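You operate a simulated robot arm through the tools that you are given. There is no shell and no other tool.

You are at the controls of a simulated robot arm. One attempt, no reset.

## Task
Wind the paper out to the blue marks and weigh it down.
Fine: take the brake off first, put it on again after winding, then lay the black weight on the paper. Set down upright: weight. Where these are worked on the way, their far stop is far enough and under half their travel is too little: brake.

It is judged by the outcome, as a careful person would: the job done as asked, and still so three seconds after it is handed in. It fails if anything else is knocked over, pushed out of place, dropped, spilled or broken.

## Robot
A 7-joint arm with a three-finger gripper, fixed in place. Base frame: the origin is on the floor under the middle of its stand, x ahead of it, y to its left, z up; the work surface is at about z = 950. Units: mm, degrees, N and s.
It reaches about 1342 mm from its shoulder. Its first joint turns from -166.0 to 166.0 degrees. Payload 2.69 kg.
The TCP is the grasp point between the finger pads, 30 mm short of the fingertips. In the tool frame z runs along the fingers and y along their closing line. The gripper opens to 128 mm; its body begins 117 mm behind the TCP.
Orientation is that of the tool frame in the base frame, as a unit quaternion [w, x, y, z]. With the fingers straight down and closing along the base's y, the tool's x points along the base's -x, its y along +y and its z along -z.

## Interface
- The arm moves only by the tool jog_arm. Its arguments are lists of equal length, an entry for each row: "turn": the turn, a rotation vector about the tool's x, y, z in rad, a list of three; "slide": the shift along the tool's x, y, z in mm, a list of three; "jaw": the finger opening in mm, from 0 to 128. In form: {"turn": [[ax, ay, az], ...], "slide": [[x, y, z], ...], "jaw": [jaw, ...]}. A call has 1 to 20 rows; each row shifts and turns the commanded pose from where the row before left it, along the tool's axes as they then stand. Each row takes 0.2 s and may step no farther than 50 mm and 8.6 degrees from the row before; otherwise, or with a gripper value out of range, the whole call is refused. A pose out of reach is approached as far as the arm can. The call stops where the force on the tool passes 80 N (or 10 N more than at its start, if that is more) or the arm is blocked; 0.2 s more then pass. Each finger travels about 127 mm/s and halts on what it meets, pressing with about 41 N; the grip force reading is that of the motor and also rises with nothing between the fingers. The clock runs only during rows and for 0.2 s after the last one: add rows that do not move to give the fingers time. The reply holds the time, the measured pose of the TCP, the force on the tool along the base axes, the opening and the grip force, in the units named above and with some noise, with the torque about the TCP (base axes, N m) and any sound that the robot's microphone picked up.
- Cameras (640 x 400 px; columns grow to the right, rows downward): "scene" is fixed at [220.8, 649.9, 1567]; the picture's right is [-0.58, -0.82, 0.00], its down [-0.45, 0.32, -0.83] and it looks along [0.68, -0.48, -0.55] (base axes); focal length 367 px, centre (320, 200). "wrist" rides on the gripper at [58, 54, -131] in the tool frame; the picture's right is [-0.68, 0.74, 0.00], its down [-0.62, -0.57, -0.55] and it looks along [-0.40, -0.37, 0.84] (tool axes); focal length 234 px, centre (320, 200). There is no depth. A picture from a camera that has moved, and an enlarged one, comes with that camera's place and axes in the base frame and with its lens.
- snapshot(camera): a new picture of that camera. No time passes.
- move_column(by): moves the trunk up (or, below 0, down) by that many mm; the arm rides with it, the base frame stays. It gives what a move gives, with no picture.
- zoom(camera, box): a new picture of the part [left, top, right, bottom] of that camera's present view, enlarged. No time passes.
- finish_job(): hands the job in; it is judged then, once.

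Nothing tells you positions but the pictures and the camera data. Unless the task says otherwise, let go and move clear before handing in.

The tools are called after "Request:" as a command line: name --argument value ..., lists and objects as JSON in quotes. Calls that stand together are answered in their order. jog_arm: Moves the arm, as the interface text tells. Its arguments: {"type":"object","properties":{"turn":{"type":"array","items":{"type":"array","items":{"type":"number"}}},"slide":{"type":"array","items":{"type":"array","items":{"type":"number"}}},"jaw":{"type":"array","items":{"type":"number"}}},"required":["turn","slide","jaw"]} The other tools are called the same way: move_column (by) moves the trunk up or down; snapshot (camera) takes a picture; zoom (camera, box) takes an enlarged picture of a part of a camera's view; finish_job () hands the job in.

At the start:

```text
clock: 0.0
tool_pos: [553.4, 17.8, 1306.6]
tool_rot: [0.0, 0.0, 1.0, 0.001]
ft_force: [-0.1, 0.0, -0.8]
wrist_torque: [0.02, 0.01, 0.02]
opening: 128.3
grip_force: 0.0
trunk travel left (down, up): [-175.0, 175.0]
```

scene: 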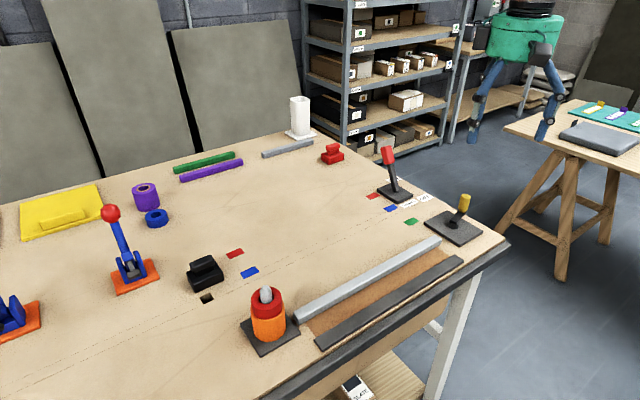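
wrist: 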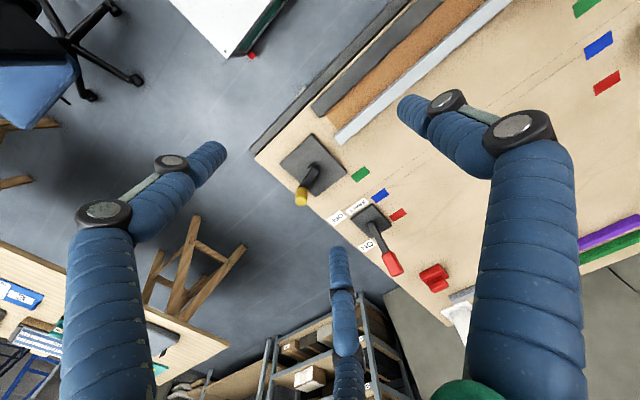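

I see a table with a roll of paper (brown) at the front edge with a silver bar, a crank with a yellow knob at right, a lever with a red handle (with labels), and colored marks. I'll look closer before moving.

Request:
zoom --camera "scene" --box '[340, 130, 520, 250]'

Request:
zoom --camera "scene" --box '[170, 220, 350, 360]'

Request:
zoom --camera "scene" --box '[230, 180, 520, 380]'

Request:
zoom --camera "wrist" --box '[240, 60, 480, 320]'

Request:
zoom --camera "scene" --box '[0, 150, 260, 350]'

```text
3.33 times, centred on (430, 190) of scene
camera zoom: at [220.8, 649.9, 1567.0], right [-0.58, -0.82, 0.0], down [-0.45, 0.32, -0.83], along [0.68, -0.48, -0.55], focal length 1222 px, centre (-47, 233)
```

zoom: 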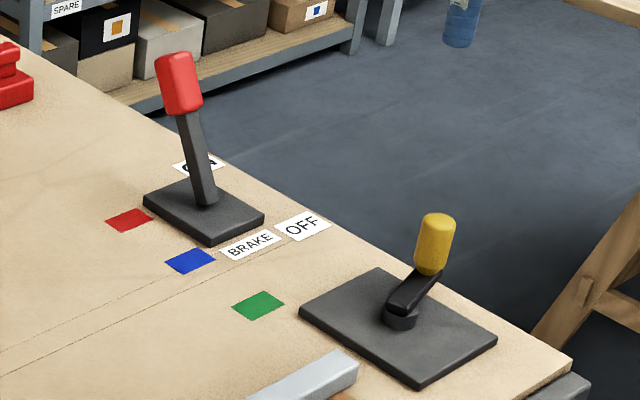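

```text
2.86 times, centred on (260, 290) of scene
camera zoom: at [220.8, 649.9, 1567.0], right [-0.58, -0.82, 0.0], down [-0.45, 0.32, -0.83], along [0.68, -0.48, -0.55], focal length 1048 px, centre (491, -57)
```

zoom: 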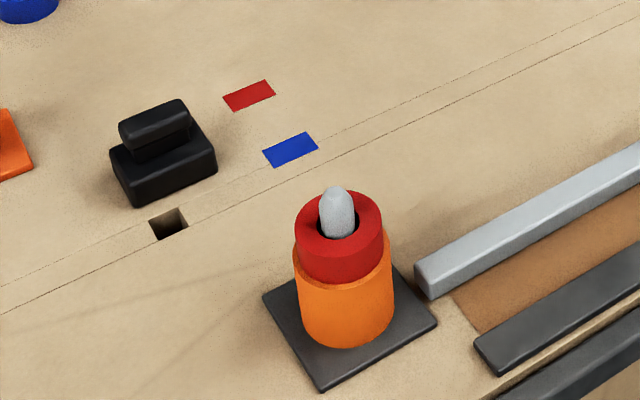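

```text
2.00 times, centred on (375, 280) of scene
camera zoom: at [220.8, 649.9, 1567.0], right [-0.58, -0.82, 0.0], down [-0.45, 0.32, -0.83], along [0.68, -0.48, -0.55], focal length 733 px, centre (210, 40)
```

zoom: 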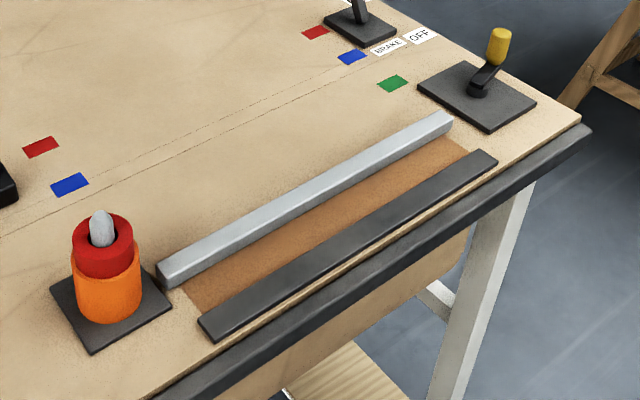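

```text
1.54 times, centred on (360, 190) of wrist
camera zoom: at [496.1, 70.2, 1438.3], right [0.68, 0.74, 0.0], down [0.62, -0.57, 0.55], along [0.4, -0.37, -0.84], focal length 360 px, centre (258, 215)
```

zoom: 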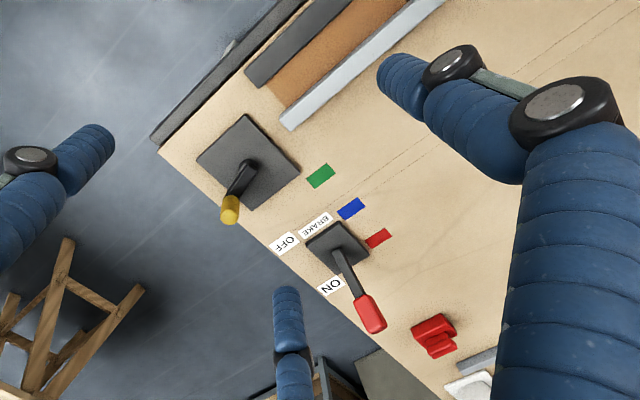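

```text
2.00 times, centred on (130, 250) of scene
camera zoom: at [220.8, 649.9, 1567.0], right [-0.58, -0.82, 0.0], down [-0.45, 0.32, -0.83], along [0.68, -0.48, -0.55], focal length 733 px, centre (700, 100)
```

zoom: 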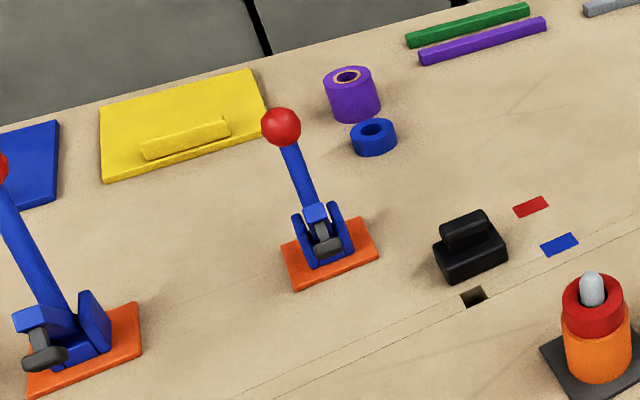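

The brake lever (label BRAKE, red grip) stands near (870, -95) and leans toward ON (+x). The crank pivot is near (650, -95) with its yellow knob near (659, -131). The blue marks are at x≈827, and the black weight is near (850, 517). I'll move above the brake handle first and look at it with the wrist camera.

Request:
jog_arm --turn '[[0, 0, 0], [0, 0, 0], [0, 0, 0], [0, 0, 0], [0, 0, 0], [0, 0, 0], [0, 0, 0], [0, 0, 0], [0, 0, 0]]' --slide '[[-40, -12, 0], [-40, -12, 0], [-40, -12, 0], [-40, -12, 0], [-40, -12, 0], [-40, -12, 0], [-40, -12, 0], [-40, -12, 20], [-30, -10, 40]]' --jaw '[128, 128, 128, 128, 128, 128, 128, 128, 128]'

Request:
snapshot --camera "wrist"

Request:
snapshot --camera "scene"

```text
refused: row 9 steps farther than a row can; nothing moved
```

```text
taken
camera wrist: at [496.1, 70.2, 1438.3], right [0.68, 0.74, 0.0], down [0.62, -0.57, 0.55], along [0.4, -0.37, -0.84], focal length 234 px, centre (320, 200)
```

wrist: 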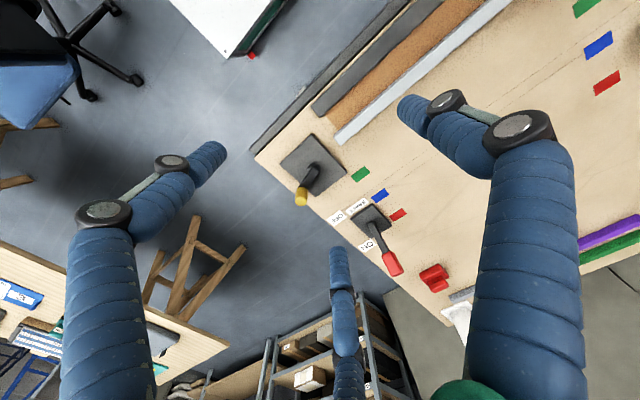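

```text
taken
```

scene: 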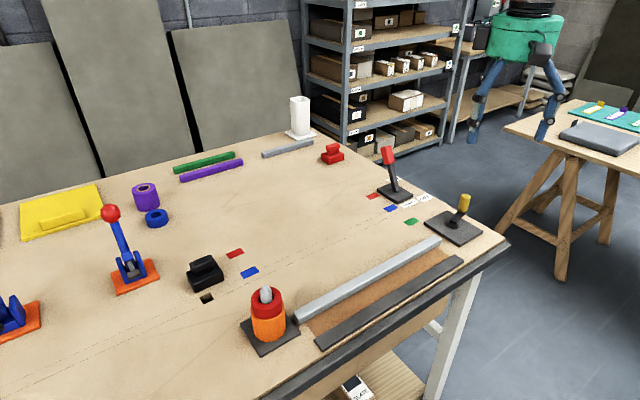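

The call was refused because its last row stepped too far, so nothing moved. I'll repeat it with smaller steps.

Request:
jog_arm --turn '[[0, 0, 0], [0, 0, 0], [0, 0, 0], [0, 0, 0], [0, 0, 0], [0, 0, 0], [0, 0, 0], [0, 0, 0], [0, 0, 0]]' --slide '[[-40, -12, 0], [-40, -12, 0], [-40, -12, 0], [-40, -12, 0], [-40, -12, 0], [-40, -12, 0], [-40, -12, 0], [-40, -12, 20], [-30, -10, 30]]' --jaw '[128, 128, 128, 128, 128, 128, 128, 128, 128]'

Request:
snapshot --camera "wrist"

Request:
snapshot --camera "scene"

```text
clock: 2.0
tool_pos: [903.4, -90.3, 1254.9]
tool_rot: [-0.001, 0.0, 1.0, 0.0]
ft_force: [0.3, 0.0, -0.8]
wrist_torque: [0.05, 0.0, 0.0]
opening: 128.1
grip_force: 0.1
trunk travel left (down, up): [-175.0, 175.0]
```

```text
taken
camera wrist: at [845.6, -37.3, 1387.2], right [0.68, 0.74, 0.0], down [0.62, -0.57, 0.55], along [0.4, -0.37, -0.84], focal length 234 px, centre (320, 200)
```

wrist: 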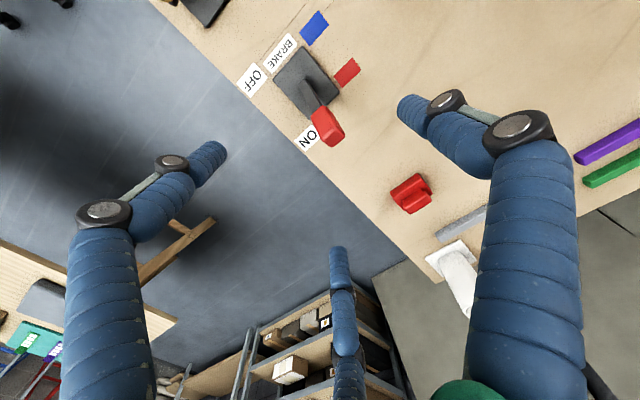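

```text
taken
```

scene: 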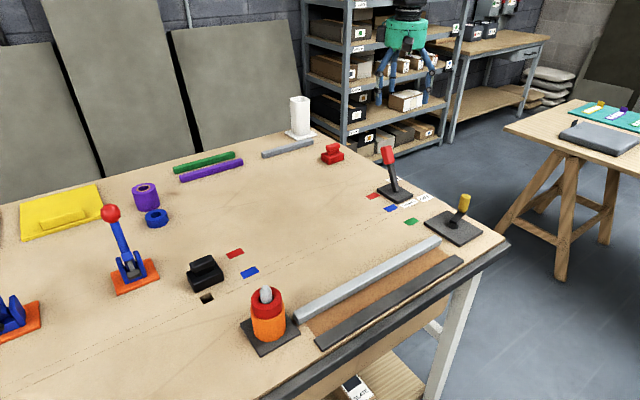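

The gripper is now above the brake. I'll zoom in on the handle to locate it accurately.

Request:
zoom --camera "wrist" --box '[230, 0, 390, 160]'

Request:
zoom --camera "scene" --box '[360, 130, 440, 220]'

```text
2.50 times, centred on (310, 80) of wrist
camera zoom: at [845.6, -37.3, 1387.2], right [0.68, 0.74, 0.0], down [0.62, -0.57, 0.55], along [0.4, -0.37, -0.84], focal length 585 px, centre (345, 500)
```

zoom: 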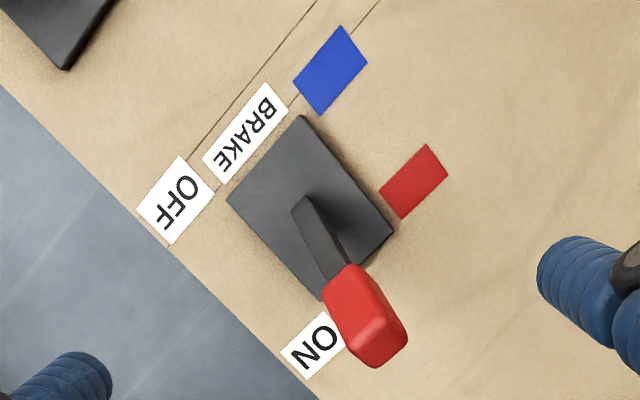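

```text
4.44 times, centred on (400, 175) of scene
camera zoom: at [220.8, 649.9, 1567.0], right [-0.58, -0.82, 0.0], down [-0.45, 0.32, -0.83], along [0.68, -0.48, -0.55], focal length 1629 px, centre (-36, 311)
```

zoom: 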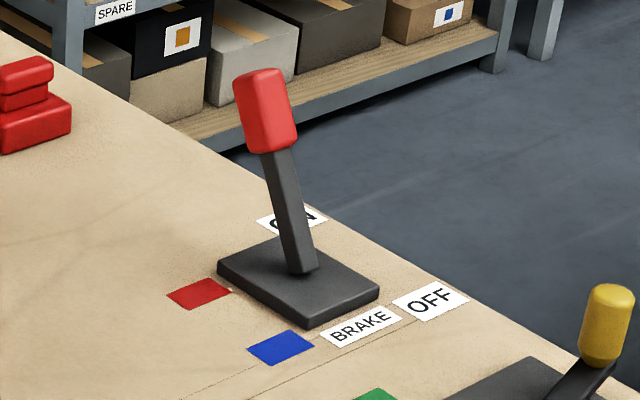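

The brake handle top is about (923, -88, 1097), tilted about 23° toward ON from a pivot near (867, -88). I'll lower the open fingers around it, then check.

Request:
jog_arm --turn '[[0, 0, 0], [0, 0, 0], [0, 0, 0], [0, 0, 0], [0, 0, 0]]' --slide '[[-6, 1, 40], [-5, 1, 40], [0, 0, 40], [0, 0, 30], [0, 0, 22]]' --jaw '[128, 128, 128, 128, 128]'

Request:
snapshot --camera "wrist"

Request:
zoom --camera "scene" --box '[340, 80, 480, 230]'

```text
clock: 3.2
tool_pos: [913.9, -87.3, 1083.2]
tool_rot: [0.0, 0.0, 1.0, 0.001]
ft_force: [0.3, -0.7, -1.0]
wrist_torque: [-0.01, 0.0, -0.01]
opening: 127.9
grip_force: 0.1
trunk travel left (down, up): [-175.0, 175.0]
```

```text
taken
camera wrist: at [856.2, -34.1, 1214.7], right [0.68, 0.74, 0.0], down [0.62, -0.57, 0.55], along [0.4, -0.37, -0.84], focal length 234 px, centre (320, 200)
```

wrist: 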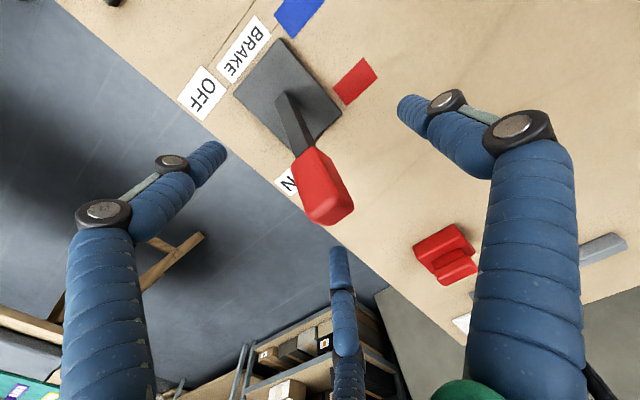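

```text
2.67 times, centred on (410, 155) of scene
camera zoom: at [220.8, 649.9, 1567.0], right [-0.58, -0.82, 0.0], down [-0.45, 0.32, -0.83], along [0.68, -0.48, -0.55], focal length 978 px, centre (80, 320)
```

zoom: 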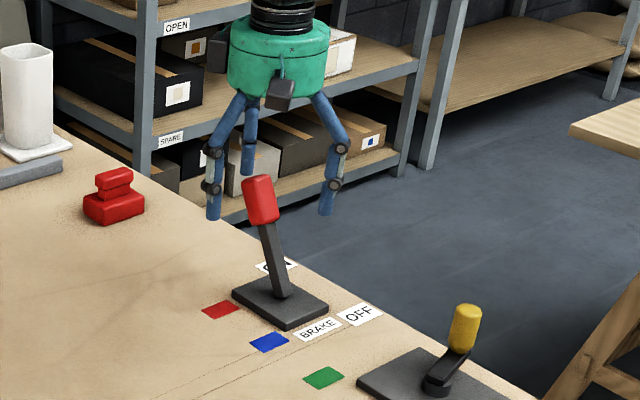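

The handle is centred between the three open fingers. I'll close to a loose cage and check.

Request:
jog_arm --turn '[[0, 0, 0], [0, 0, 0], [0, 0, 0], [0, 0, 0]]' --slide '[[0, 2, 0], [0, 0, 0], [0, 0, 0], [0, 0, 0]]' --jaw '[90, 60, 60, 60]'

Request:
snapshot --camera "wrist"

Request:
zoom --camera "scene" --box '[340, 80, 480, 230]'

```text
clock: 4.2
tool_pos: [914.2, -84.8, 1083.9]
tool_rot: [0.001, 0.001, 1.0, 0.0]
ft_force: [2.6, -7.3, 2.4]
wrist_torque: [-0.01, -0.04, -0.19]
opening: 64.0
grip_force: 2.9
trunk travel left (down, up): [-175.0, 175.0]
```

```text
taken
camera wrist: at [856.5, -32.6, 1215.7], right [0.68, 0.74, 0.0], down [0.62, -0.57, 0.55], along [0.4, -0.37, -0.84], focal length 234 px, centre (320, 200)
```

wrist: 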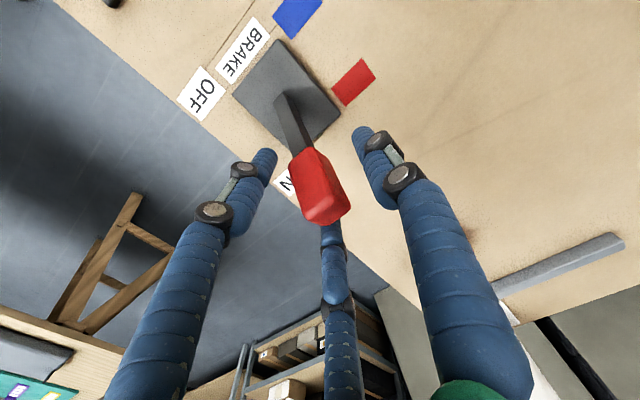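

```text
2.67 times, centred on (410, 155) of scene
camera zoom: at [220.8, 649.9, 1567.0], right [-0.58, -0.82, 0.0], down [-0.45, 0.32, -0.83], along [0.68, -0.48, -0.55], focal length 978 px, centre (80, 320)
```

zoom: 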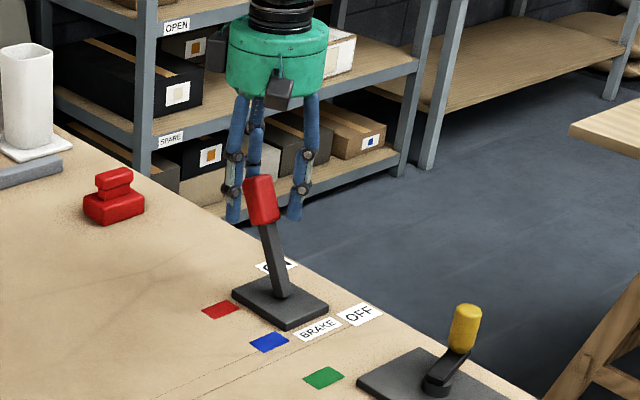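

The cage is closed around the handle with the +x finger touching it. I'll start pushing toward OFF (-x).

Request:
jog_arm --turn '[[0, 0, 0], [0, 0, 0], [0, 0, 0], [0, 0, 0]]' --slide '[[10, 0, 0], [10, 0, 0], [10, 0, -2], [10, 0, -2]]' --jaw '[60, 60, 60, 60]'

Request:
zoom --camera "scene" --box '[340, 80, 480, 230]'

```text
clock: 5.2
tool_pos: [874.1, -88.1, 1091.3]
tool_rot: [0.001, 0.001, 1.0, 0.0]
ft_force: [6.6, -40.8, 12.8]
wrist_torque: [0.11, -0.7, -1.53]
opening: 79.1
grip_force: 14.2
trunk travel left (down, up): [-175.0, 175.0]
```

```text
2.67 times, centred on (410, 155) of scene
camera zoom: at [220.8, 649.9, 1567.0], right [-0.58, -0.82, 0.0], down [-0.45, 0.32, -0.83], along [0.68, -0.48, -0.55], focal length 978 px, centre (80, 320)
```

zoom: 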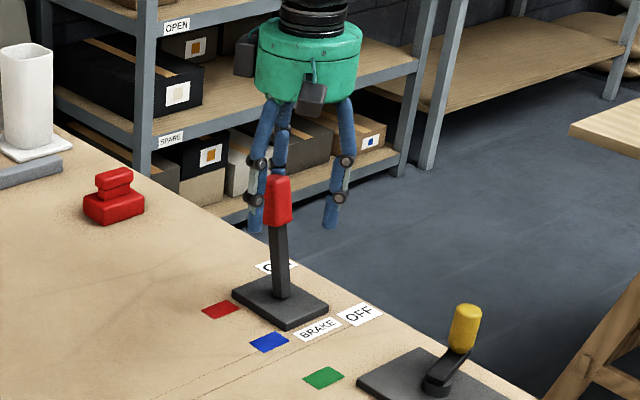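

Pushing with a splayed cage forces the fingers sideways. I'll open, rise, and use the closed fingers as a firm pusher from the +x side instead.

Request:
jog_arm --turn '[[0, 0, 0], [0, 0, 0], [0, 0, 0], [0, 0, 0], [0, 0, 0], [0, 0, 0]]' --slide '[[-5, 0, 0], [-5, 0, 0], [0, 0, -40], [0, 0, -40], [0, 0, -20], [0, 0, 0]]' --jaw '[128, 128, 128, 128, 60, 0]'

Request:
jog_arm --turn '[[0, 0, 0], [0, 0, 0], [0, 0, 0]]' --slide '[[-30, 0, 0], [-30, 0, 0], [0, 0, 0]]' --jaw '[0, 0, 0]'

Request:
snapshot --camera "wrist"

Request:
zoom --camera "scene" --box '[340, 80, 480, 230]'

```text
clock: 6.6
tool_pos: [881.8, -83.7, 1188.2]
tool_rot: [-0.001, 0.0, 1.0, 0.0]
ft_force: [0.2, -0.4, -0.5]
wrist_torque: [0.0, 0.04, -0.01]
opening: 2.4
grip_force: 12.5
trunk travel left (down, up): [-175.0, 175.0]
```

```text
clock: 7.4
tool_pos: [946.2, -84.0, 1189.7]
tool_rot: [0.001, 0.0, 1.0, 0.0]
ft_force: [0.3, 0.4, -0.3]
wrist_torque: [0.0, 0.02, 0.03]
opening: 2.0
grip_force: 31.2
trunk travel left (down, up): [-175.0, 175.0]
```

```text
taken
camera wrist: at [887.6, -31.2, 1321.3], right [0.68, 0.74, 0.0], down [0.62, -0.57, 0.55], along [0.4, -0.37, -0.84], focal length 234 px, centre (320, 200)
```

wrist: 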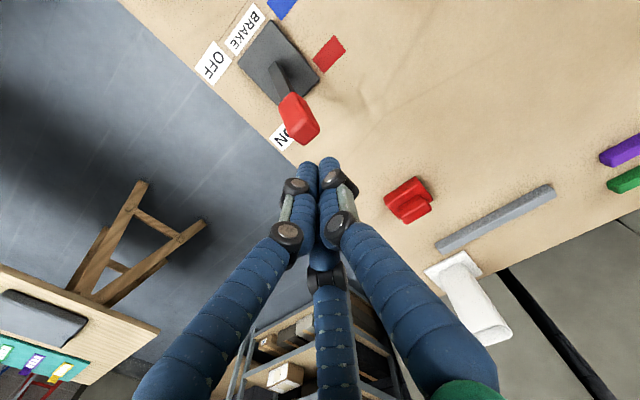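

```text
2.67 times, centred on (410, 155) of scene
camera zoom: at [220.8, 649.9, 1567.0], right [-0.58, -0.82, 0.0], down [-0.45, 0.32, -0.83], along [0.68, -0.48, -0.55], focal length 978 px, centre (80, 320)
```

zoom: 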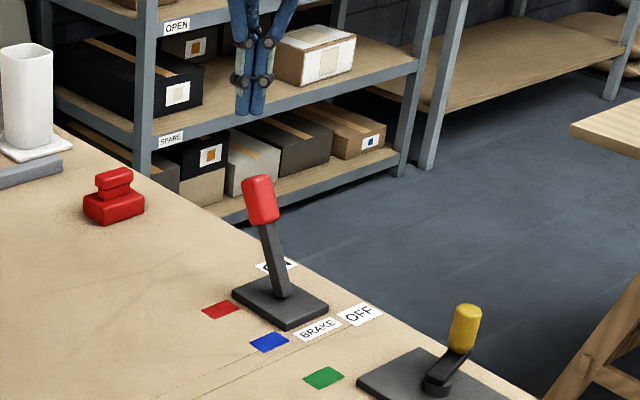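

The lever sprang back to ON, so it probably snaps over centre. With the fingers closed, I'll go down on its +x side and push it all the way through.

Request:
jog_arm --turn '[[0, 0, 0], [0, 0, 0], [0, 0, 0], [0, 0, 0], [0, 0, 0]]' --slide '[[-30, -1, 0], [0, -1, 35], [0, 0, 35], [0, 0, 30], [0, 0, 0]]' --jaw '[0, 0, 0, 0, 0]'

Request:
snapshot --camera "wrist"

Request:
zoom --camera "scene" --box '[340, 80, 480, 230]'

```text
clock: 8.6
tool_pos: [973.6, -86.8, 1089.2]
tool_rot: [-0.001, 0.0, 1.0, 0.0]
ft_force: [0.4, 0.3, 0.5]
wrist_torque: [0.0, 0.03, -0.02]
opening: 2.1
grip_force: 31.4
trunk travel left (down, up): [-175.0, 175.0]
```

```text
taken
camera wrist: at [915.4, -34.8, 1221.2], right [0.68, 0.74, 0.0], down [0.62, -0.57, 0.55], along [0.4, -0.37, -0.84], focal length 234 px, centre (320, 200)
```

wrist: 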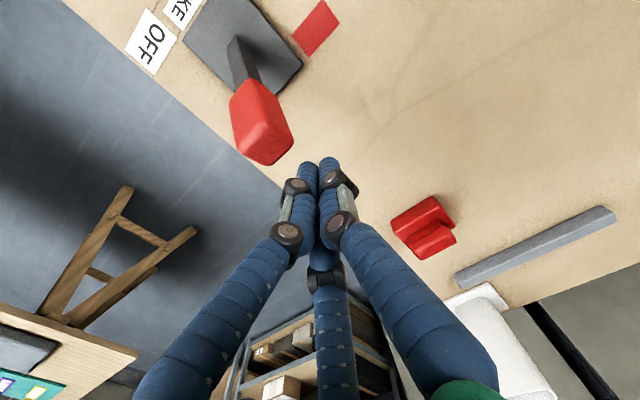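

```text
2.67 times, centred on (410, 155) of scene
camera zoom: at [220.8, 649.9, 1567.0], right [-0.58, -0.82, 0.0], down [-0.45, 0.32, -0.83], along [0.68, -0.48, -0.55], focal length 978 px, centre (80, 320)
```

zoom: 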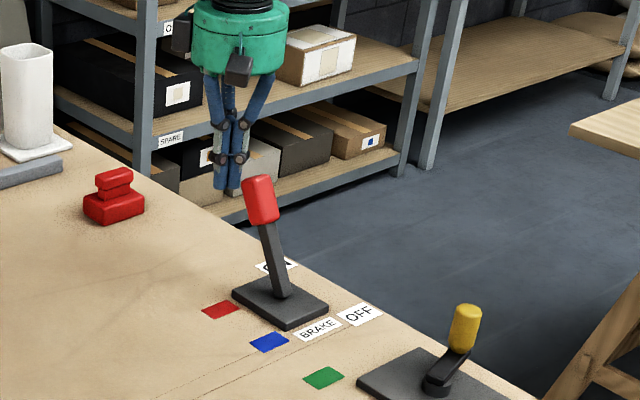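

The pusher is lined up with the handle. I'll push toward -x in small steps.

Request:
jog_arm --turn '[[0, 0, 0], [0, 0, 0], [0, 0, 0], [0, 0, 0], [0, 0, 0], [0, 0, 0], [0, 0, 0]]' --slide '[[12, 0, 0], [12, 0, 0], [12, 0, 0], [12, 0, 0], [12, 0, 0], [12, 0, 0], [10, 0, 0]]' --jaw '[0, 0, 0, 0, 0, 0, 0]'

Request:
zoom --camera "scene" --box '[340, 80, 480, 230]'

```text
clock: 10.2
tool_pos: [893.0, -86.5, 1088.2]
tool_rot: [0.0, 0.0, 1.0, 0.0]
ft_force: [-0.3, 0.7, 0.0]
wrist_torque: [0.03, -0.04, 0.01]
opening: 2.2
grip_force: 30.8
trunk travel left (down, up): [-175.0, 175.0]
```

```text
2.67 times, centred on (410, 155) of scene
camera zoom: at [220.8, 649.9, 1567.0], right [-0.58, -0.82, 0.0], down [-0.45, 0.32, -0.83], along [0.68, -0.48, -0.55], focal length 978 px, centre (80, 320)
```

zoom: 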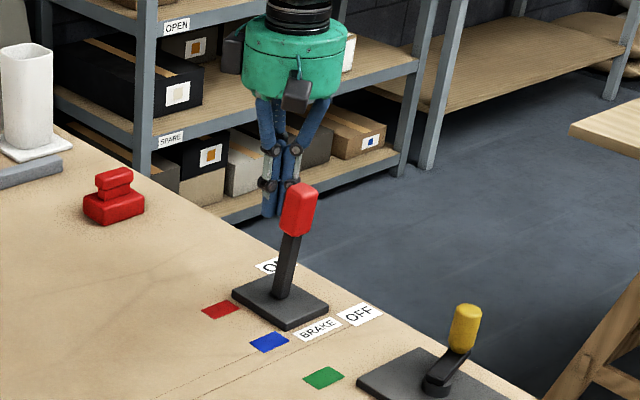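

The lever snapped over toward OFF. I'll nudge a little further to confirm it's at its stop.

Request:
jog_arm --turn '[[0, 0, 0], [0, 0, 0], [0, 0, 0]]' --slide '[[10, 0, 0], [8, 0, 0], [6, 0, 0]]' --jaw '[0, 0, 0]'

Request:
snapshot --camera "wrist"

Request:
zoom --camera "scene" --box '[340, 80, 480, 230]'

```text
clock: 11.0
tool_pos: [868.3, -85.9, 1089.4]
tool_rot: [0.0, 0.0, 1.0, 0.0]
ft_force: [-0.1, 0.2, 0.5]
wrist_torque: [-0.01, 0.02, 0.02]
opening: 2.2
grip_force: 31.5
trunk travel left (down, up): [-175.0, 175.0]
```

```text
taken
camera wrist: at [811.1, -34.3, 1220.1], right [0.68, 0.74, 0.0], down [0.62, -0.57, 0.55], along [0.4, -0.37, -0.84], focal length 234 px, centre (320, 200)
```

wrist: 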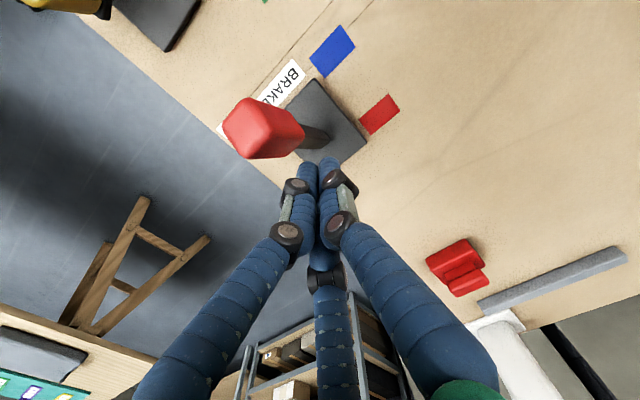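

```text
2.67 times, centred on (410, 155) of scene
camera zoom: at [220.8, 649.9, 1567.0], right [-0.58, -0.82, 0.0], down [-0.45, 0.32, -0.83], along [0.68, -0.48, -0.55], focal length 978 px, centre (80, 320)
```

zoom: 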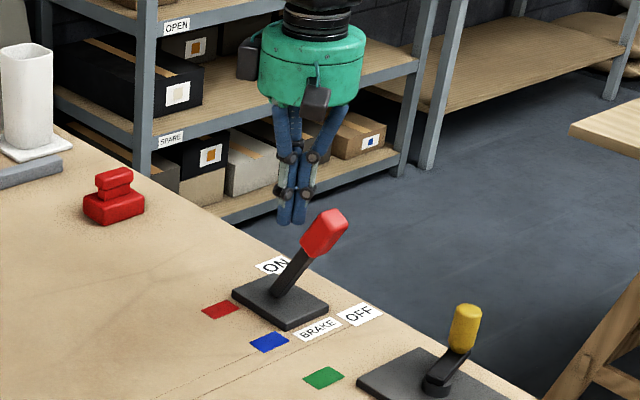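

The lever is still swinging toward OFF. I'll wait a moment and check again.

Request:
jog_arm --turn '[[0, 0, 0], [0, 0, 0], [0, 0, 0], [0, 0, 0]]' --slide '[[0, 0, 0], [0, 0, 0], [0, 0, 0], [0, 0, 0]]' --jaw '[0, 0, 0, 0]'

Request:
snapshot --camera "wrist"

Request:
zoom --camera "scene" --box '[340, 80, 480, 230]'

```text
clock: 12.0
tool_pos: [867.9, -86.0, 1088.3]
tool_rot: [0.001, 0.0, 1.0, 0.0]
ft_force: [0.1, -0.3, 0.5]
wrist_torque: [-0.01, 0.0, -0.02]
opening: 2.2
grip_force: 31.2
trunk travel left (down, up): [-175.0, 175.0]
```

```text
taken
camera wrist: at [811.4, -34.3, 1219.9], right [0.68, 0.74, 0.0], down [0.62, -0.57, 0.55], along [0.4, -0.37, -0.84], focal length 234 px, centre (320, 200)
```

wrist: 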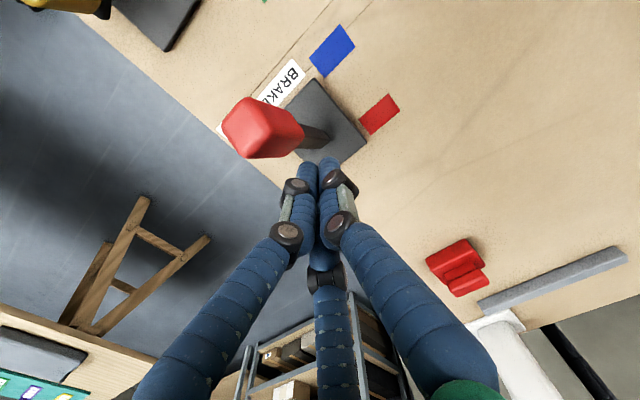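

```text
2.67 times, centred on (410, 155) of scene
camera zoom: at [220.8, 649.9, 1567.0], right [-0.58, -0.82, 0.0], down [-0.45, 0.32, -0.83], along [0.68, -0.48, -0.55], focal length 978 px, centre (80, 320)
```

zoom: 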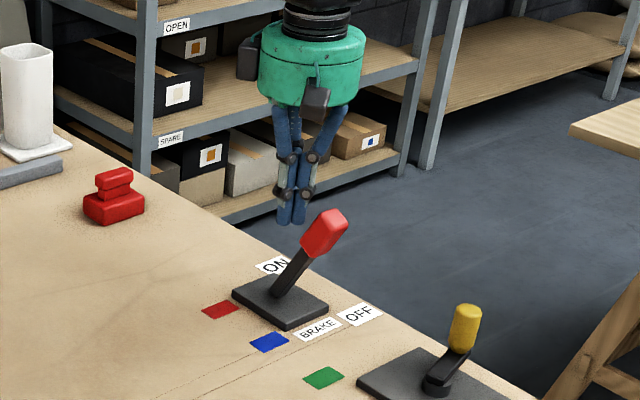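

The lever is resting tilted about 29° toward OFF. I'll give it a gentle further push to confirm it's against the stop.

Request:
jog_arm --turn '[[0, 0, 0], [0, 0, 0], [0, 0, 0], [0, 0, 0], [0, 0, 0]]' --slide '[[4, 0, 0], [4, 0, 0], [4, 0, 0], [4, 0, 0], [0, 0, 0]]' --jaw '[0, 0, 0, 0, 0]'

Request:
zoom --camera "scene" --box '[340, 80, 480, 230]'

```text
clock: 13.2
tool_pos: [854.1, -86.1, 1090.2]
tool_rot: [0.001, 0.0, 1.0, 0.001]
ft_force: [12.7, 0.6, 5.7]
wrist_torque: [0.01, -0.29, 0.07]
opening: 2.5
grip_force: 31.4
trunk travel left (down, up): [-175.0, 175.0]
```

```text
2.67 times, centred on (410, 155) of scene
camera zoom: at [220.8, 649.9, 1567.0], right [-0.58, -0.82, 0.0], down [-0.45, 0.32, -0.83], along [0.68, -0.48, -0.55], focal length 978 px, centre (80, 320)
```

zoom: 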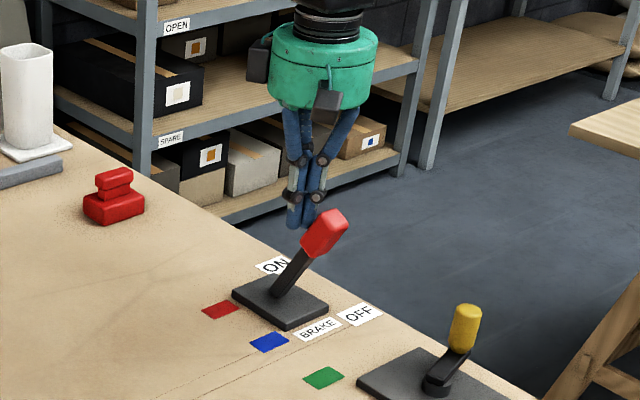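

The lever didn't move and the reading rose to 13 N, so the brake is off at its stop. Next I'll rise and move over the crank.

Request:
jog_arm --turn '[[0, 0, 0], [0, 0, 0], [0, 0, 0], [0, 0, 0], [0, 0, 0], [0, 0, 0], [0, 0, 0], [0, 0, 0], [0, 0, 0]]' --slide '[[-10, 0, 0], [0, 0, -45], [0, 0, -45], [0, 0, -40], [45, -5, 0], [45, -5, 0], [45, -5, 0], [45, -5, 0], [25, -10, 0]]' --jaw '[0, 0, 0, 0, 20, 50, 70, 70, 70]'

Request:
snapshot --camera "wrist"

Request:
snapshot --camera "scene"

```text
clock: 15.2
tool_pos: [658.2, -118.1, 1219.5]
tool_rot: [0.0, 0.001, 1.0, 0.0]
ft_force: [-1.1, -0.5, 0.9]
wrist_torque: [-0.03, -0.03, 0.01]
opening: 70.0
grip_force: 0.0
trunk travel left (down, up): [-175.0, 175.0]
```

```text
taken
camera wrist: at [600.2, -65.8, 1351.3], right [0.68, 0.74, 0.0], down [0.62, -0.57, 0.55], along [0.4, -0.37, -0.84], focal length 234 px, centre (320, 200)
```

wrist: 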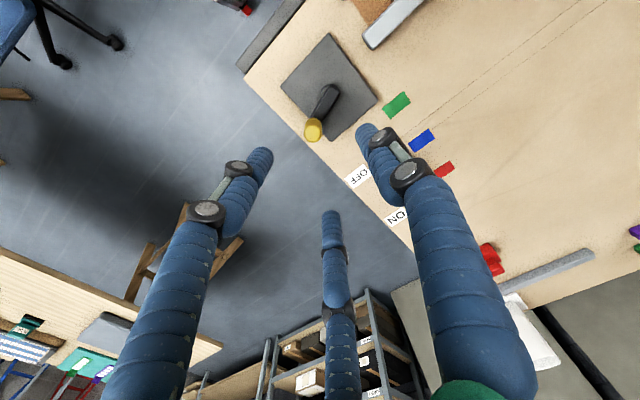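

```text
taken
```

scene: 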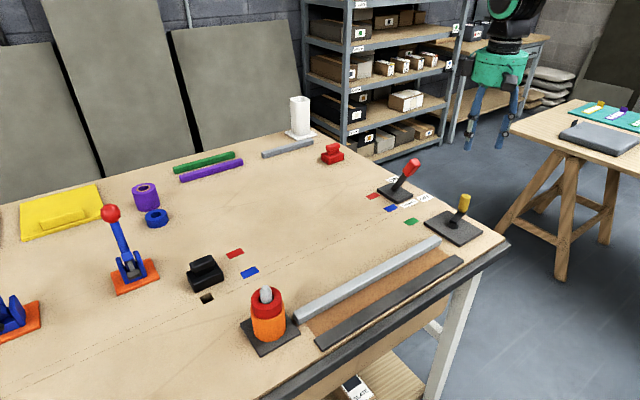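

Request:
zoom --camera "wrist" --box '[250, 20, 410, 180]'

Request:
zoom --camera "scene" --box '[410, 170, 510, 260]'

```text
2.50 times, centred on (330, 100) of wrist
camera zoom: at [600.2, -65.8, 1351.3], right [0.68, 0.74, 0.0], down [0.62, -0.57, 0.55], along [0.4, -0.37, -0.84], focal length 585 px, centre (295, 450)
```

zoom: 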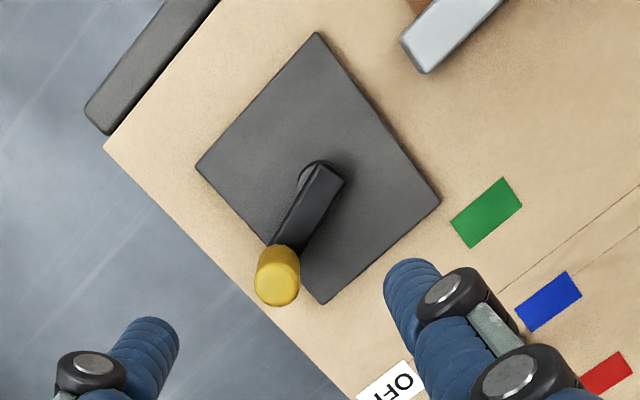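

```text
4.44 times, centred on (460, 215) of scene
camera zoom: at [220.8, 649.9, 1567.0], right [-0.58, -0.82, 0.0], down [-0.45, 0.32, -0.83], along [0.68, -0.48, -0.55], focal length 1629 px, centre (-302, 133)
```

zoom: 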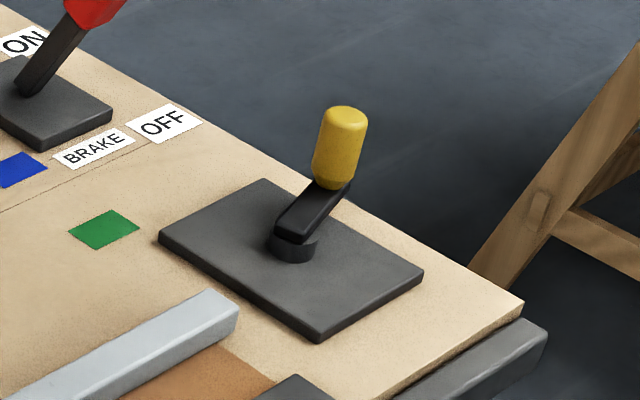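

The crank knob stands at about (665, -140), z 992 to 1040, with the pivot near (650, -94) and a radius of about 48 mm. I'll lower the half-open fingers around the knob.

Request:
jog_arm --turn '[[0, 0, 0], [0, 0, 0], [0, 0, 0], [0, 0, 0], [0, 0, 0]]' --slide '[[-7, -22, 0], [0, 0, 45], [0, 0, 45], [0, 0, 40], [0, 0, 0]]' --jaw '[90, 90, 90, 90, 90]'

Request:
snapshot --camera "wrist"

Request:
zoom --camera "scene" --box '[400, 120, 520, 260]'

```text
clock: 16.4
tool_pos: [664.6, -140.3, 1088.2]
tool_rot: [0.001, 0.0, 1.0, -0.001]
ft_force: [0.7, 0.0, 0.0]
wrist_torque: [0.02, 0.04, 0.0]
opening: 90.0
grip_force: 0.0
trunk travel left (down, up): [-175.0, 175.0]
```

```text
taken
camera wrist: at [607.4, -88.2, 1220.2], right [0.68, 0.74, 0.0], down [0.62, -0.57, 0.55], along [0.4, -0.37, -0.84], focal length 234 px, centre (320, 200)
```

wrist: 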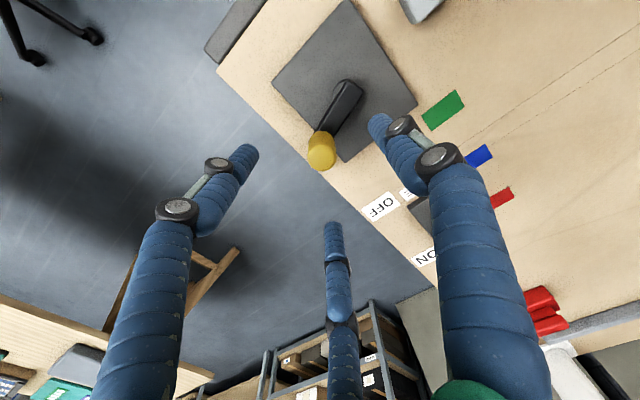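

```text
2.86 times, centred on (460, 190) of scene
camera zoom: at [220.8, 649.9, 1567.0], right [-0.58, -0.82, 0.0], down [-0.45, 0.32, -0.83], along [0.68, -0.48, -0.55], focal length 1048 px, centre (-80, 229)
```

zoom: 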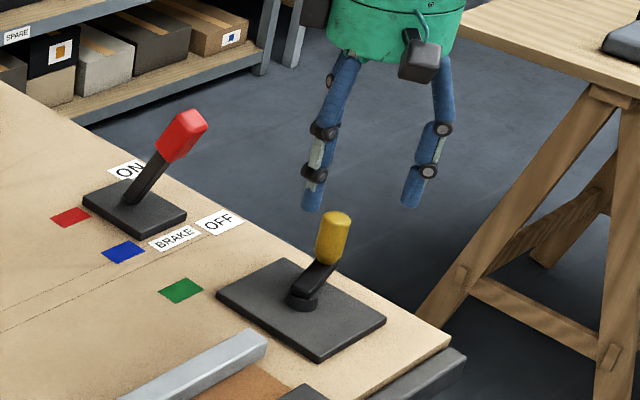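

The knob is directly under the gripper. I'll lower around it and close to a snug cage.

Request:
jog_arm --turn '[[0, 0, 0], [0, 0, 0], [0, 0, 0], [0, 0, 0], [0, 0, 0], [0, 0, 0]]' --slide '[[1, 1, 30], [0, 0, 24], [0, 0, 0], [0, 0, 0], [0, 0, 0], [0, 0, 0]]' --jaw '[90, 90, 60, 34, 34, 34]'

Request:
snapshot --camera "wrist"

Request:
zoom --camera "scene" --box '[400, 120, 520, 260]'

```text
clock: 17.8
tool_pos: [662.0, -138.9, 1036.2]
tool_rot: [0.001, 0.0, 1.0, 0.001]
ft_force: [1.0, -1.5, -0.3]
wrist_torque: [-0.01, -0.03, 0.0]
opening: 35.4
grip_force: 1.1
trunk travel left (down, up): [-175.0, 175.0]
```

```text
taken
camera wrist: at [605.0, -86.1, 1167.4], right [0.68, 0.74, 0.0], down [0.62, -0.57, 0.55], along [0.4, -0.37, -0.84], focal length 234 px, centre (320, 200)
```

wrist: 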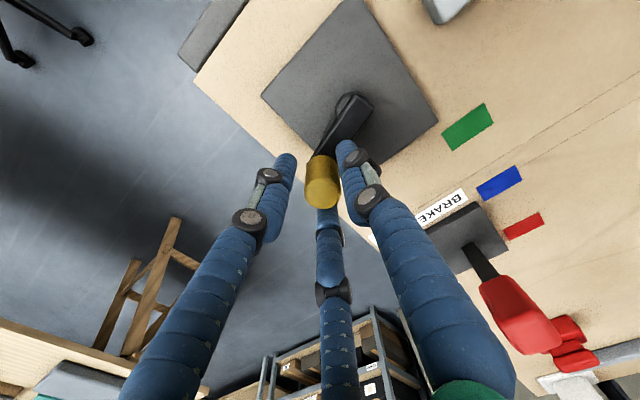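

```text
2.86 times, centred on (460, 190) of scene
camera zoom: at [220.8, 649.9, 1567.0], right [-0.58, -0.82, 0.0], down [-0.45, 0.32, -0.83], along [0.68, -0.48, -0.55], focal length 1048 px, centre (-80, 229)
```

zoom: 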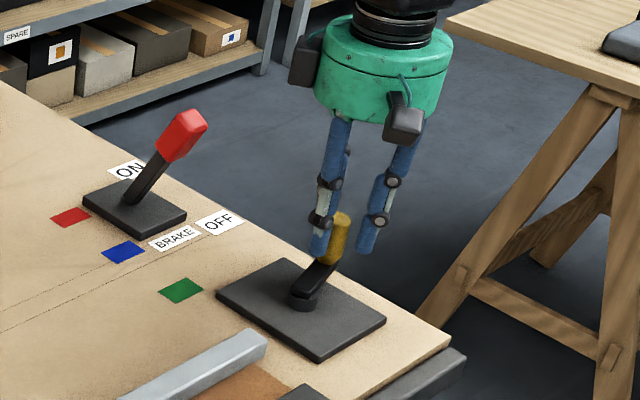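

One finger just touches the knob. I'll close briefly to centre on it and measure its diameter.

Request:
jog_arm --turn '[[0, 0, 0], [0, 0, 0], [0, 0, 0]]' --slide '[[0, 0, 0], [0, 0, 0], [0, 0, 0]]' --jaw '[28, 22, 22]'

Request:
snapshot --camera "wrist"

```text
clock: 18.6
tool_pos: [662.5, -138.6, 1036.1]
tool_rot: [-0.001, 0.0, 1.0, 0.0]
ft_force: [1.9, -6.6, 2.8]
wrist_torque: [-0.15, -0.12, 0.01]
opening: 28.3
grip_force: 4.6
trunk travel left (down, up): [-175.0, 175.0]
```

```text
taken
camera wrist: at [604.9, -86.2, 1167.6], right [0.68, 0.74, 0.0], down [0.62, -0.57, 0.55], along [0.4, -0.37, -0.84], focal length 234 px, centre (320, 200)
```

wrist: 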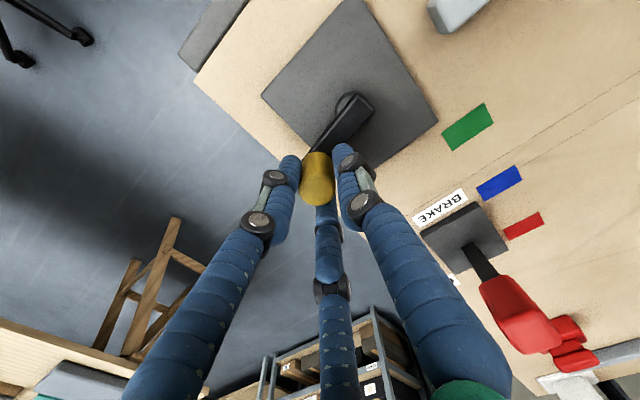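

The knob is about 28 mm across, centred at (662.5, -138.6). I'll try a short counter-clockwise arc and see which way the paper moves.

Request:
jog_arm --turn '[[0, 0, 0], [0, 0, 0], [0, 0, 0]]' --slide '[[0, 0, 0], [-11.1, 4.6, 0], [-9.6, 7.3, 0]]' --jaw '[31, 31, 31]'

Request:
snapshot --camera "scene"

Request:
snapshot --camera "wrist"

```text
clock: 19.4
tool_pos: [680.1, -129.0, 1034.2]
tool_rot: [-0.002, 0.001, 1.0, 0.0]
ft_force: [-28.1, -31.1, 2.4]
wrist_torque: [-1.1, 0.84, 0.39]
opening: 58.1
grip_force: 20.2
trunk travel left (down, up): [-175.0, 175.0]
```

```text
taken
```

scene: 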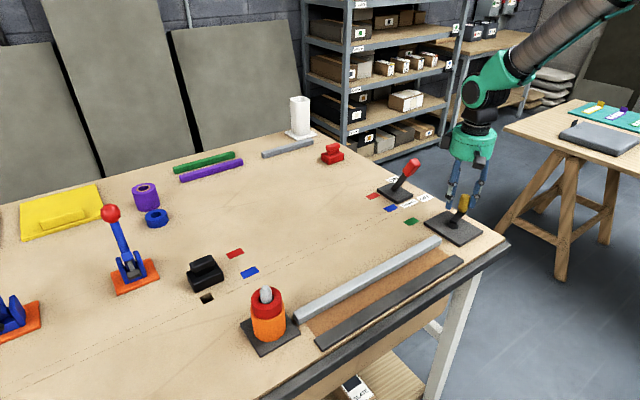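

```text
taken
camera wrist: at [623.3, -76.2, 1166.1], right [0.68, 0.74, 0.0], down [0.62, -0.57, 0.55], along [0.4, -0.37, -0.84], focal length 234 px, centre (320, 200)
```

wrist: 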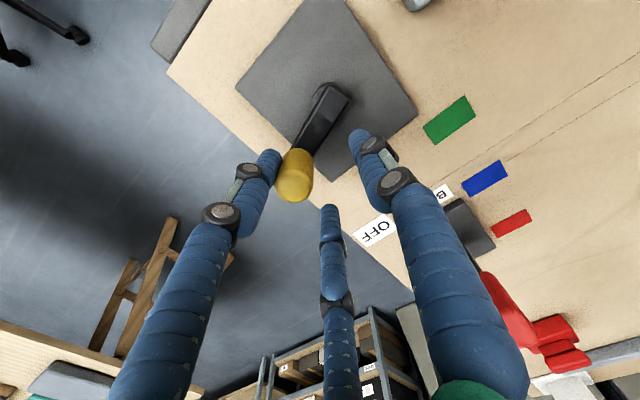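

Counter-clockwise met resistance and splayed the fingers, so that may be the end stop. I'll go back and try clockwise.

Request:
jog_arm --turn '[[0, 0, 0], [0, 0, 0], [0, 0, 0], [0, 0, 0]]' --slide '[[10.4, -6, 0], [8.6, -4.2, 0], [0, 0, 0], [0, 0, 0]]' --jaw '[60, 60, 40, 24]'

Request:
snapshot --camera "wrist"

```text
clock: 20.4
tool_pos: [665.4, -136.8, 1035.6]
tool_rot: [0.0, 0.0, 1.0, 0.001]
ft_force: [2.3, -3.8, 2.1]
wrist_torque: [-0.18, -0.03, 0.04]
opening: 29.1
grip_force: 3.6
trunk travel left (down, up): [-175.0, 175.0]
```

```text
taken
camera wrist: at [606.9, -84.1, 1166.0], right [0.68, 0.74, 0.0], down [0.62, -0.57, 0.55], along [0.4, -0.37, -0.84], focal length 234 px, centre (320, 200)
```

wrist: 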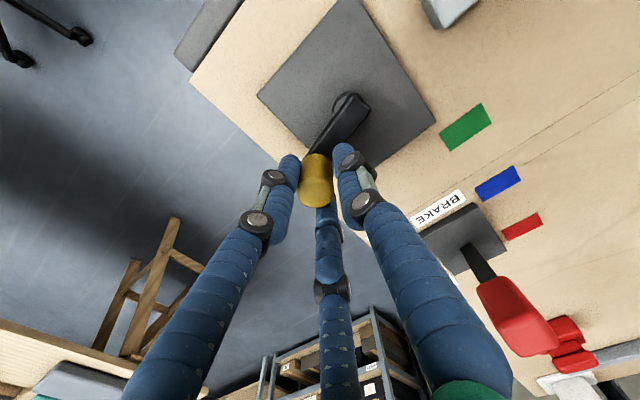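

The knob is centred again. I'll try a short clockwise arc now.

Request:
jog_arm --turn '[[0, 0, 0], [0, 0, 0], [0, 0, 0]]' --slide '[[12, -2.5, 0], [12, -0.5, 0], [0, 0, 0]]' --jaw '[24, 24, 24]'

Request:
snapshot --camera "scene"

Request:
snapshot --camera "wrist"

```text
clock: 21.2
tool_pos: [640.6, -138.1, 1033.5]
tool_rot: [-0.002, 0.001, 1.0, 0.002]
ft_force: [-2.1, -1.4, 0.7]
wrist_torque: [-0.03, 0.1, -0.01]
opening: 26.4
grip_force: 1.8
trunk travel left (down, up): [-175.0, 175.0]
```

```text
taken
```

scene: 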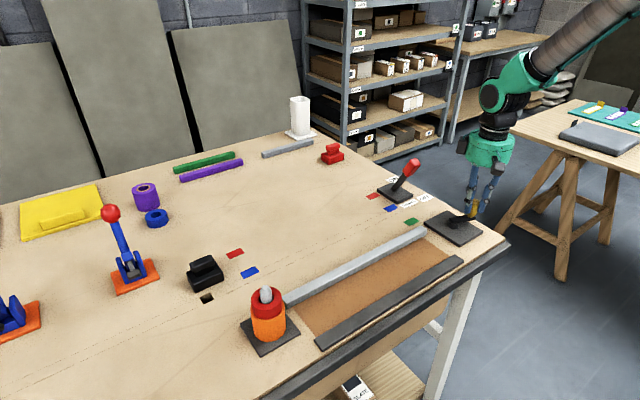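

```text
taken
camera wrist: at [582.8, -86.3, 1165.4], right [0.68, 0.74, 0.0], down [0.62, -0.57, 0.55], along [0.4, -0.37, -0.84], focal length 234 px, centre (320, 200)
```

wrist: 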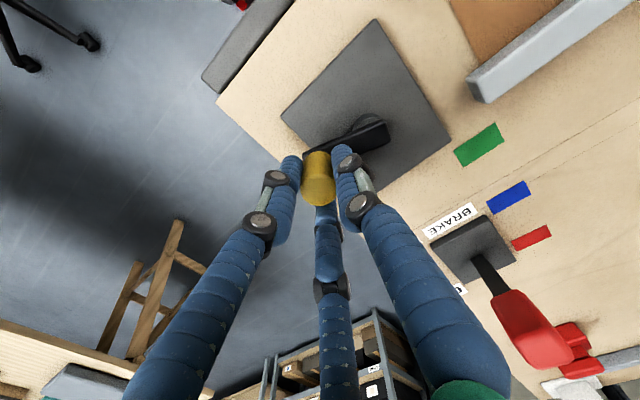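

Clockwise works: the silver bar and the paper move outward. I'll measure how far the bar moved for about 30°.

Request:
zoom --camera "scene" --box '[370, 180, 490, 260]'

Request:
zoom --camera "scene" --box '[230, 250, 350, 360]'

```text
5.00 times, centred on (430, 220) of scene
camera zoom: at [220.8, 649.9, 1567.0], right [-0.58, -0.82, 0.0], down [-0.45, 0.32, -0.83], along [0.68, -0.48, -0.55], focal length 1833 px, centre (-230, 100)
```

zoom: 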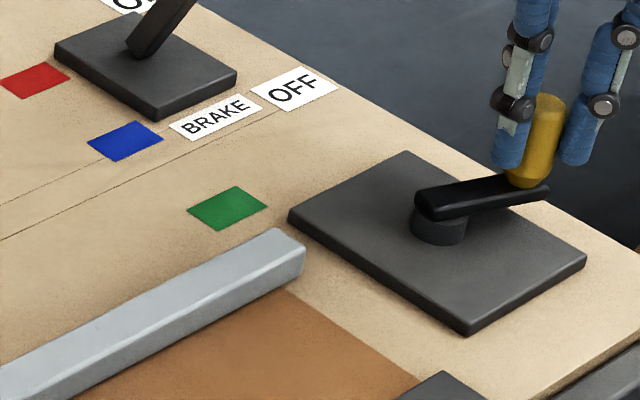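

```text
3.64 times, centred on (290, 305) of scene
camera zoom: at [220.8, 649.9, 1567.0], right [-0.58, -0.82, 0.0], down [-0.45, 0.32, -0.83], along [0.68, -0.48, -0.55], focal length 1333 px, centre (429, -182)
```

zoom: 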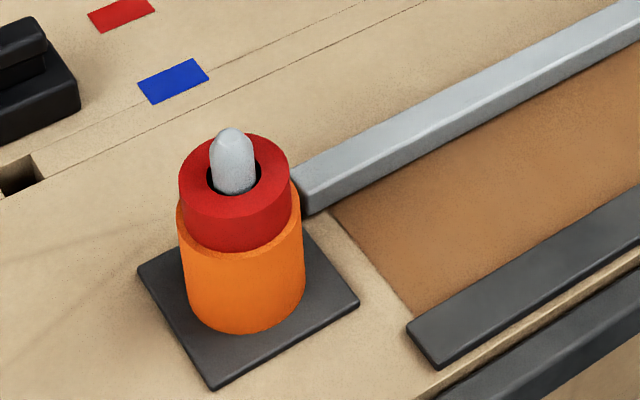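

The bar moved about 50 mm for 30°, with its centre now at x≈693; the blue marks are at x≈827, so roughly 77° more is needed. I'll continue clockwise about 55° and measure again.

Request:
jog_arm --turn '[[0, 0, 0], [0, 0, 0], [0, 0, 0], [0, 0, 0], [0, 0, 0], [0, 0, 0]]' --slide '[[9.3, 2.9, 0], [8.2, 4.9, 0], [6.9, 6.4, 0], [5.5, 7.8, 0], [2.4, 5.1, 0], [0, 0, 0]]' --jaw '[24, 24, 24, 24, 24, 24]'

Request:
snapshot --camera "scene"

Request:
snapshot --camera "wrist"

```text
clock: 22.6
tool_pos: [607.9, -111.3, 1035.6]
tool_rot: [-0.001, 0.0, 1.0, 0.0]
ft_force: [0.7, 2.8, 3.9]
wrist_torque: [0.08, -0.13, 0.02]
opening: 28.1
grip_force: 10.1
trunk travel left (down, up): [-175.0, 175.0]
```

```text
taken
```

scene: 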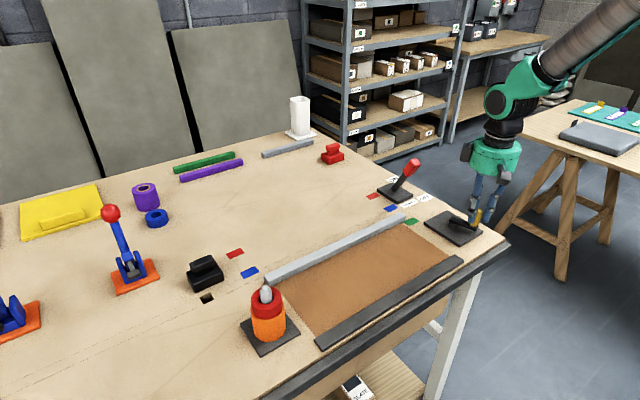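

```text
taken
camera wrist: at [551.2, -58.7, 1166.5], right [0.68, 0.74, 0.0], down [0.62, -0.57, 0.55], along [0.4, -0.37, -0.84], focal length 234 px, centre (320, 200)
```

wrist: 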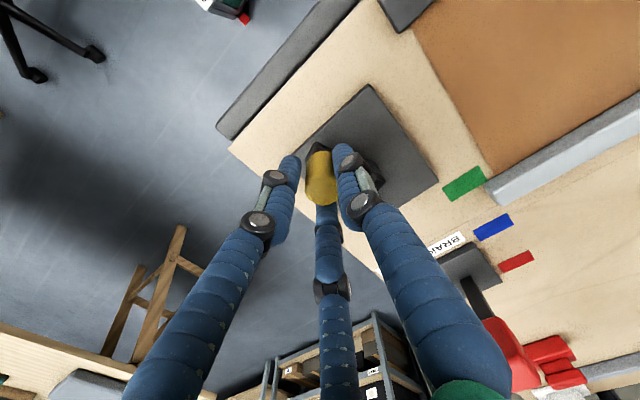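

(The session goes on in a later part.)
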